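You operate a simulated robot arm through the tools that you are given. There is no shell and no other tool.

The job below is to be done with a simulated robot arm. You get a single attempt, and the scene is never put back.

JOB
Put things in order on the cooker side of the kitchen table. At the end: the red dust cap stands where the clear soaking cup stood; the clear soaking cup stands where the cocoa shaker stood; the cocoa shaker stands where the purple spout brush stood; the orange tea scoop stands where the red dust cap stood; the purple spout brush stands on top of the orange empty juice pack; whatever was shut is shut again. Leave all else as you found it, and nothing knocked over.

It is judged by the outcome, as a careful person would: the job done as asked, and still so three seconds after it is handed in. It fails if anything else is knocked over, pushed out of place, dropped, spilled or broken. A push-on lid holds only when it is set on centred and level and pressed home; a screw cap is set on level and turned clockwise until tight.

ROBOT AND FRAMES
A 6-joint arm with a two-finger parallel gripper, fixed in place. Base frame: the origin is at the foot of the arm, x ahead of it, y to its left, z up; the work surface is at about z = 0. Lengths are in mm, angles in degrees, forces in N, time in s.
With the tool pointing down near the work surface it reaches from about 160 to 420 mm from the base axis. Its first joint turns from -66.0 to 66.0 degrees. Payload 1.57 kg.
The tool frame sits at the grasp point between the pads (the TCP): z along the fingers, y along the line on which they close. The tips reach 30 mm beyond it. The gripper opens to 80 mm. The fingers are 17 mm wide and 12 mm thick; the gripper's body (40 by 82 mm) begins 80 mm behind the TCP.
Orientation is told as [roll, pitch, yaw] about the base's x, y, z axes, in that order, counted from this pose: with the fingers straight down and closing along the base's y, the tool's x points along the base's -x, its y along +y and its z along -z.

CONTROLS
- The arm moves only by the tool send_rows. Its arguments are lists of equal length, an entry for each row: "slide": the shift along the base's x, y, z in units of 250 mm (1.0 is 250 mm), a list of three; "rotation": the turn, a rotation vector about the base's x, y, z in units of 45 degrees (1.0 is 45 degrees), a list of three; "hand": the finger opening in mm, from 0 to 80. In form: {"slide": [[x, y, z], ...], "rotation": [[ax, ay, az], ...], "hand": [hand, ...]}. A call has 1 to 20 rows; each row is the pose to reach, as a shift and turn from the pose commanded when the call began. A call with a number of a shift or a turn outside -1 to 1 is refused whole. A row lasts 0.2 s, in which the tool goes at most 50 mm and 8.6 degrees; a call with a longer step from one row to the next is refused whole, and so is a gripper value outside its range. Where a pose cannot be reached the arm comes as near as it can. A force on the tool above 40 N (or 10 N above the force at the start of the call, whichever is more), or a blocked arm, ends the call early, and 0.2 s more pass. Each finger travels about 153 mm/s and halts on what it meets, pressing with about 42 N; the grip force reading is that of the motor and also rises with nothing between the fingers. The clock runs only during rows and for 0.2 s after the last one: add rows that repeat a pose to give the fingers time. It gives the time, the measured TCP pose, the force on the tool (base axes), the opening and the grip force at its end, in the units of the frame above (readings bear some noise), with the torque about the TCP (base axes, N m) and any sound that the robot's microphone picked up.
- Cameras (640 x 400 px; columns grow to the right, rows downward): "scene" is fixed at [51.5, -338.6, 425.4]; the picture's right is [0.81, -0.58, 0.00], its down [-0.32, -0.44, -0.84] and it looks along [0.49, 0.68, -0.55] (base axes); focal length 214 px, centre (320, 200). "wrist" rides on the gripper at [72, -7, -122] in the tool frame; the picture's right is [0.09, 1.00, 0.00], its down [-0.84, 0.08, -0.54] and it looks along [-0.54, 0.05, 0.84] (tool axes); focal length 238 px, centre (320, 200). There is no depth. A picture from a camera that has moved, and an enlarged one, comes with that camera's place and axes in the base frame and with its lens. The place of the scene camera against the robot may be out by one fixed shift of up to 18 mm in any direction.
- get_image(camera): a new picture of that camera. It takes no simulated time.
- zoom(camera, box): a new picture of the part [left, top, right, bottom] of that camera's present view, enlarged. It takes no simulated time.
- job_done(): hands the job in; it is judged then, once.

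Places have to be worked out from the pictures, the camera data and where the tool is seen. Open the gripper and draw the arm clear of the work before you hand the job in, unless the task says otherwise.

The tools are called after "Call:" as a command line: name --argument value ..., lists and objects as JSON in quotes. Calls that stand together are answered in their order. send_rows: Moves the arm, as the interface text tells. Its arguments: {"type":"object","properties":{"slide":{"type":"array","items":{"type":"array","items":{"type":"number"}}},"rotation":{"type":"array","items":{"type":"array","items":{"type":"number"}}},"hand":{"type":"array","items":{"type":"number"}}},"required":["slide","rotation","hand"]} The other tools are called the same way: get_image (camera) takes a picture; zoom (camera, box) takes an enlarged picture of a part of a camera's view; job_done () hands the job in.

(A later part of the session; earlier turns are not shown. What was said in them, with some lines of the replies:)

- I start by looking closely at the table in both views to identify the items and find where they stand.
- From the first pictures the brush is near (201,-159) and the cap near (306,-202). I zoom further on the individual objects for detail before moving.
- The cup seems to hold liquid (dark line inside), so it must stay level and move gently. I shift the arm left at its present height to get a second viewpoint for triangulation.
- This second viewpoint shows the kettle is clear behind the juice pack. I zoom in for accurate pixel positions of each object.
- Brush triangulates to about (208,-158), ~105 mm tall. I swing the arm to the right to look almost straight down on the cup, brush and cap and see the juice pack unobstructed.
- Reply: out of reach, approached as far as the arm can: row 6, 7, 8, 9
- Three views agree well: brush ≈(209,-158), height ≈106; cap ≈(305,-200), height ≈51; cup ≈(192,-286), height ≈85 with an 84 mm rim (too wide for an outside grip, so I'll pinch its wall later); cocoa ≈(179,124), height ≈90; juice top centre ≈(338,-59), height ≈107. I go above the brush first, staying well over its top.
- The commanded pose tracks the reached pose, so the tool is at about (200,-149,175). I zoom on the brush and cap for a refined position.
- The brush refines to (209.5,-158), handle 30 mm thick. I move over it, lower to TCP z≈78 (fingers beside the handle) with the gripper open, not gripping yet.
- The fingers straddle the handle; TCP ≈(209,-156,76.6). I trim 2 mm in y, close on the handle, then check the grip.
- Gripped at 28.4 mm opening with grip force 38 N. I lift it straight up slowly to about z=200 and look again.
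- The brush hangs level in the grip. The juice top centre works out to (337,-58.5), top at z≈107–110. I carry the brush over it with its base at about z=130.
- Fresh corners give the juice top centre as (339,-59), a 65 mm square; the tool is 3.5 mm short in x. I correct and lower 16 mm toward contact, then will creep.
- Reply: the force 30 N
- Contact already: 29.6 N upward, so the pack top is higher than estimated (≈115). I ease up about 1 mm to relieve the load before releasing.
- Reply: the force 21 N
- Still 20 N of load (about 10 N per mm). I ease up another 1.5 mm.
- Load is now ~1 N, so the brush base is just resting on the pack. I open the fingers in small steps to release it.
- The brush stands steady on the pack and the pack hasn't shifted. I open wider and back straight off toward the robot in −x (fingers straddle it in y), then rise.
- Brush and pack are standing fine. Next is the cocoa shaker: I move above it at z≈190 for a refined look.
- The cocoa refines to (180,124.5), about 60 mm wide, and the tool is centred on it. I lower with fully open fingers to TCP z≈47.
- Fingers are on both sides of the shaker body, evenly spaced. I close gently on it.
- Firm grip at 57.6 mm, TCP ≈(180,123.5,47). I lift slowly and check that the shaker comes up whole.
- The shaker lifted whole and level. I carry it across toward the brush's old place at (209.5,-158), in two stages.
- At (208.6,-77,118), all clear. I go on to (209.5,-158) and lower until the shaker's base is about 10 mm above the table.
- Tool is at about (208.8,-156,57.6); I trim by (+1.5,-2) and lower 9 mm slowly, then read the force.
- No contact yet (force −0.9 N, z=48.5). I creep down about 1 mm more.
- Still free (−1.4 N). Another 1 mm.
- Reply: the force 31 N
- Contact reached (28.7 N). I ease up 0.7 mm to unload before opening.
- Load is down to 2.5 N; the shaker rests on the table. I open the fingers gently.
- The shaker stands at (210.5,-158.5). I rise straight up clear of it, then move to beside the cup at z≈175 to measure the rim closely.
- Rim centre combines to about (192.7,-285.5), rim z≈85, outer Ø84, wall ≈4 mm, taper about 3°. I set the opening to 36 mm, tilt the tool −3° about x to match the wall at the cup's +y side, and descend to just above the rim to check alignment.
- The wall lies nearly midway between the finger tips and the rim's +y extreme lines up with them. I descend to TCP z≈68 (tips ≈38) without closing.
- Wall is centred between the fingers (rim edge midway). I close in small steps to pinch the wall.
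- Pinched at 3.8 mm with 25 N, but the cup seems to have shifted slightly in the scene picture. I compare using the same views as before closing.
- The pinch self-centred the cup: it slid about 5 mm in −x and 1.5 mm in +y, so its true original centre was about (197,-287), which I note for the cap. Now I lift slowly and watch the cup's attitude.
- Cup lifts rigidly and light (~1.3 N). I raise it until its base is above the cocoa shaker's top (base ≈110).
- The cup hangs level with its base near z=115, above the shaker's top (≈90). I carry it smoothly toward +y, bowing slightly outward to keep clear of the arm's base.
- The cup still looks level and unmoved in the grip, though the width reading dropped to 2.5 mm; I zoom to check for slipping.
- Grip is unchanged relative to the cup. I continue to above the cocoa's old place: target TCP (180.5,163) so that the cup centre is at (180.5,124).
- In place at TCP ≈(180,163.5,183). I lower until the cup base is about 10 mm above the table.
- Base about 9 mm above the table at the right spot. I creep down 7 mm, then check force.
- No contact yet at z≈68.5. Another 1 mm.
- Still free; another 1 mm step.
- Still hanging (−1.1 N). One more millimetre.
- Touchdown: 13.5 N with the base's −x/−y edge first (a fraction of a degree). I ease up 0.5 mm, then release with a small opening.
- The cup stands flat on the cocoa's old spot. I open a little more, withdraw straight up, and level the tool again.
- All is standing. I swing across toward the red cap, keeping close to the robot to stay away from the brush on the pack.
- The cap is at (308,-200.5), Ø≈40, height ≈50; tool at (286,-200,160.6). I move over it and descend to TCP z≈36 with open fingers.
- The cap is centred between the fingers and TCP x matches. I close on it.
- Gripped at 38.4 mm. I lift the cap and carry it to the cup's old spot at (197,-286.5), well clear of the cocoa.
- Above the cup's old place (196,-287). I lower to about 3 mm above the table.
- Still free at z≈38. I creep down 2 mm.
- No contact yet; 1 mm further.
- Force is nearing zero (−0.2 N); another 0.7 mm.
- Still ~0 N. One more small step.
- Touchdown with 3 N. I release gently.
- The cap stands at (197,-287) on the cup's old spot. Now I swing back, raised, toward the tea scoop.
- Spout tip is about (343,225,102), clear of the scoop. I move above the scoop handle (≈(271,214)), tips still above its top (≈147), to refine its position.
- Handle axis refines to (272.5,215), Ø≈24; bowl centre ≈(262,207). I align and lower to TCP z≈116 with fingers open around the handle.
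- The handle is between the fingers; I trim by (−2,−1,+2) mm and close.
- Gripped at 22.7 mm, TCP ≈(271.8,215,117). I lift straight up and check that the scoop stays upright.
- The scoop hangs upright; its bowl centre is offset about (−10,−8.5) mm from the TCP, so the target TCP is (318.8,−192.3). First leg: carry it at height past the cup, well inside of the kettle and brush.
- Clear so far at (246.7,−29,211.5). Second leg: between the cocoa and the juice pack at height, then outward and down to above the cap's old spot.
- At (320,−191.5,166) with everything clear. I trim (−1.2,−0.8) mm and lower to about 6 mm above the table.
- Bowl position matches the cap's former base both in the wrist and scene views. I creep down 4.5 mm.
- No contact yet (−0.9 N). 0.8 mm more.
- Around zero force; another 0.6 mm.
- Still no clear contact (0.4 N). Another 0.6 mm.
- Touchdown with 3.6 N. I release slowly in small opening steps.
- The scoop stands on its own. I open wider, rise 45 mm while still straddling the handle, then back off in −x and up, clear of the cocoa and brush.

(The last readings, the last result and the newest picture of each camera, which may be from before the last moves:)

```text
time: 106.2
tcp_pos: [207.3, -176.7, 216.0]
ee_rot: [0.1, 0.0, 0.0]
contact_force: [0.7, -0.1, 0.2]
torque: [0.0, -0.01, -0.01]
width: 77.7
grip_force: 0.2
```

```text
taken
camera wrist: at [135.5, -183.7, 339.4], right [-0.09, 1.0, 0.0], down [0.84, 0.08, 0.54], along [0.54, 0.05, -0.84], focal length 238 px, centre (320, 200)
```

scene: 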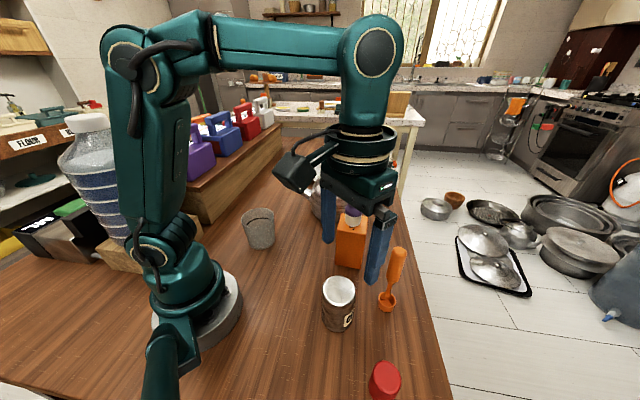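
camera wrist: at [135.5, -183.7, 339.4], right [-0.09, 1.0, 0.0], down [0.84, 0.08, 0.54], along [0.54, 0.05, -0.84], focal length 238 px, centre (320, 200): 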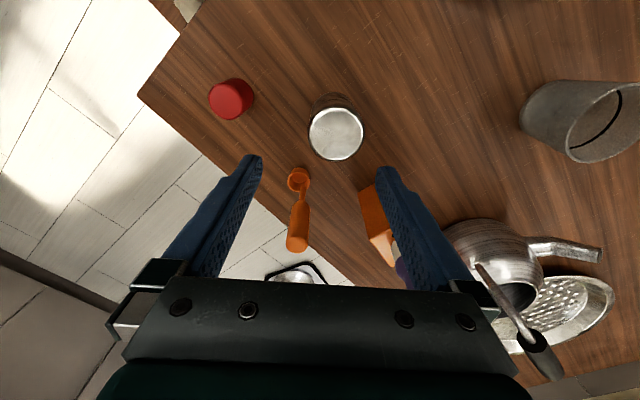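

Everything stands. I return to the start pose to compare with the opening pictures and check every position.

Call:
send_rows --slide '[[-0.01, 0.02, 0.06], [-0.03, 0.05, 0.15], [-0.06, 0.1, 0.25], [-0.085, 0.14, 0.34], [-0.1, 0.155, 0.39], [-0.1, 0.155, 0.39]]' --rotation '[[0, 0, 0], [0, 0, 0], [0, 0, 0], [0, 0, 0], [0, 0, 0], [0, 0, 0]]' --hand '[80, 80, 80, 80, 80, 80]'

Call:
get_image --camera "scene"

Call:
get_image --camera "wrist"

Call:
zoom --camera "wrist" --box '[150, 50, 410, 250]'

Call:
zoom --camera "scene" --box '[235, 160, 385, 280]'

Call:
zoom --camera "wrist" --box '[440, 80, 570, 220]'

Call:
zoom --camera "scene" --box '[310, 260, 430, 400]'

```text
time: 107.6
tcp_pos: [181.9, -138.0, 313.2]
ee_rot: [0.0, -0.1, 0.1]
contact_force: [0.8, 0.1, -0.7]
torque: [-0.02, -0.01, 0.0]
width: 80.1
grip_force: 0.1
```

```text
taken
```

scene: 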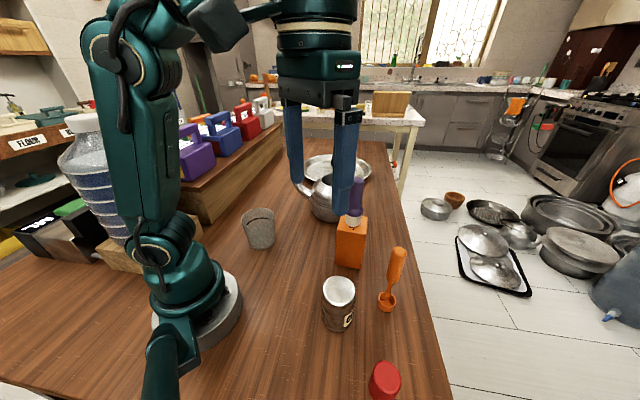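

```text
taken
camera wrist: at [109.9, -144.3, 436.3], right [-0.09, 1.0, 0.0], down [0.84, 0.08, 0.54], along [0.54, 0.05, -0.84], focal length 238 px, centre (320, 200)
```

wrist: 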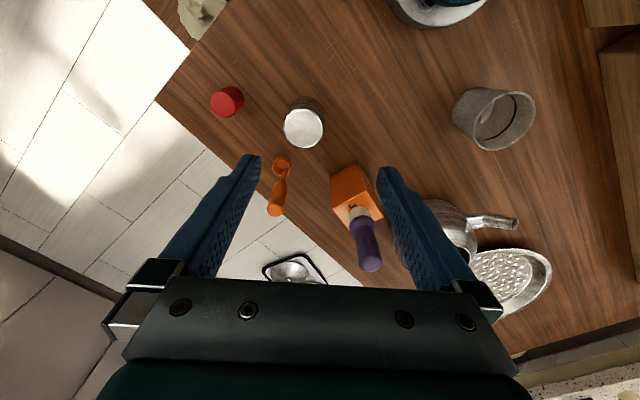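

```text
2.00 times, centred on (280, 150) of wrist
camera zoom: at [109.9, -144.3, 436.3], right [-0.09, 1.0, 0.0], down [0.84, 0.08, 0.54], along [0.54, 0.05, -0.84], focal length 477 px, centre (400, 300)
```

zoom: 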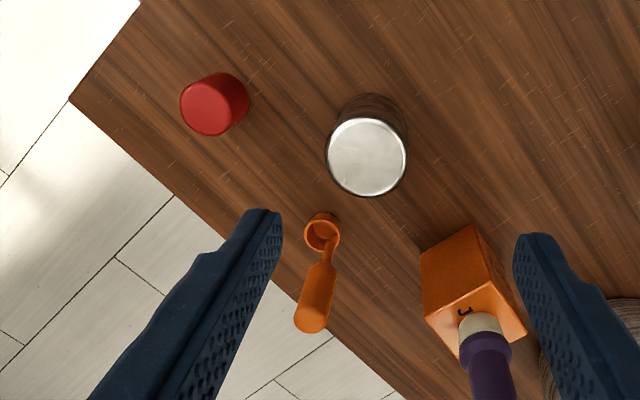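

```text
3.33 times, centred on (310, 220) of scene
camera zoom: at [51.5, -338.6, 425.4], right [0.81, -0.58, 0.0], down [-0.32, -0.44, -0.84], along [0.49, 0.68, -0.55], focal length 715 px, centre (353, 133)
```

zoom: 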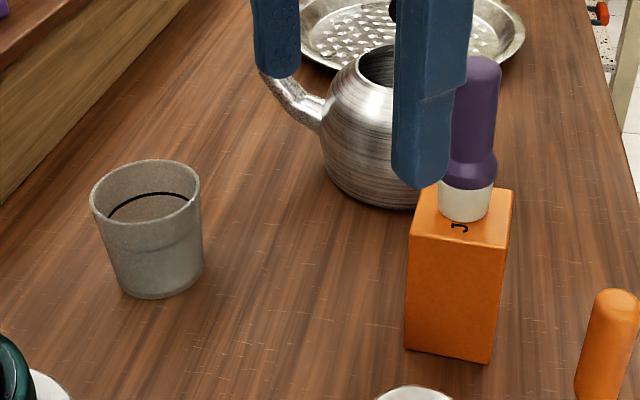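

```text
2.86 times, centred on (505, 150) of wrist
camera zoom: at [109.9, -144.3, 436.3], right [-0.09, 1.0, 0.0], down [0.84, 0.08, 0.54], along [0.54, 0.05, -0.84], focal length 681 px, centre (-209, 343)
```

zoom: 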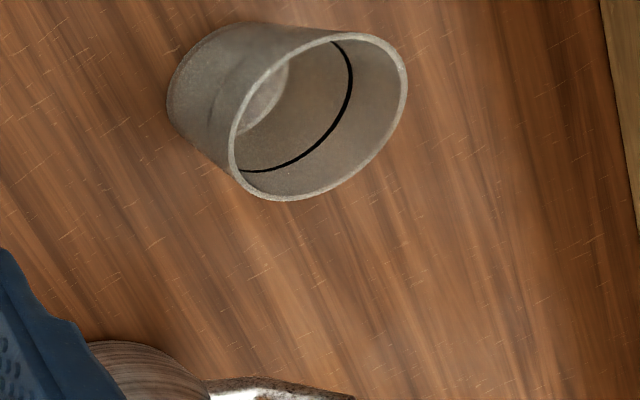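

```text
2.86 times, centred on (370, 330) of scene
camera zoom: at [51.5, -338.6, 425.4], right [0.81, -0.58, 0.0], down [-0.32, -0.44, -0.84], along [0.49, 0.68, -0.55], focal length 613 px, centre (177, -171)
```

zoom: 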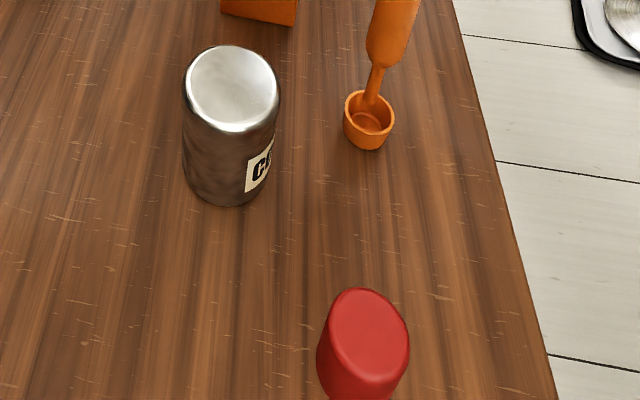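

Compared with the opening pictures, the cap, scoop and cocoa each sit on the right former footprint. The cup is within about 4–5 mm of the cocoa's old spot. The brush stands on the juice pack, the pack and kettle are unmoved, and nothing was opened. The gripper is open and the arm is back at its start pose, so I hand in.

Call:
job_done

```text
The job is handed in.
```

The job is done and handed in. All five moves were made, nothing was knocked over, and the juice pack, kettle and tray are where they were.

| Item | Now stands |
|---|---|
| Purple spout brush | On top of the orange juice pack, near the middle |
| Cocoa shaker | Where the brush stood |
| Clear soaking cup | Where the cocoa shaker stood, about 4–5 mm to the left (+y) of its exact spot |
| Red dust cap | Where the cup stood |
| Orange tea scoop | Where the red cap stood, bowl on the cap's spot, handle facing the same way as before |

- **Cup:** its rim is wider than the gripper opens, so I pinched it by the wall. It slid a few millimetres as I gripped it, and I allowed for that when placing the cap. I left the 4–5 mm offset at its new spot rather than risk gripping it again.
- **Brush:** the brush pressed on the pack with about 30 N for a moment as I set it down. Compared with the opening pictures, the pack has not moved.
- **Lids:** I opened nothing, so there was nothing to shut. I gripped the cocoa shaker by its body, and it came up in one piece.

The gripper is open and the arm is back at its start position, clear of the table.
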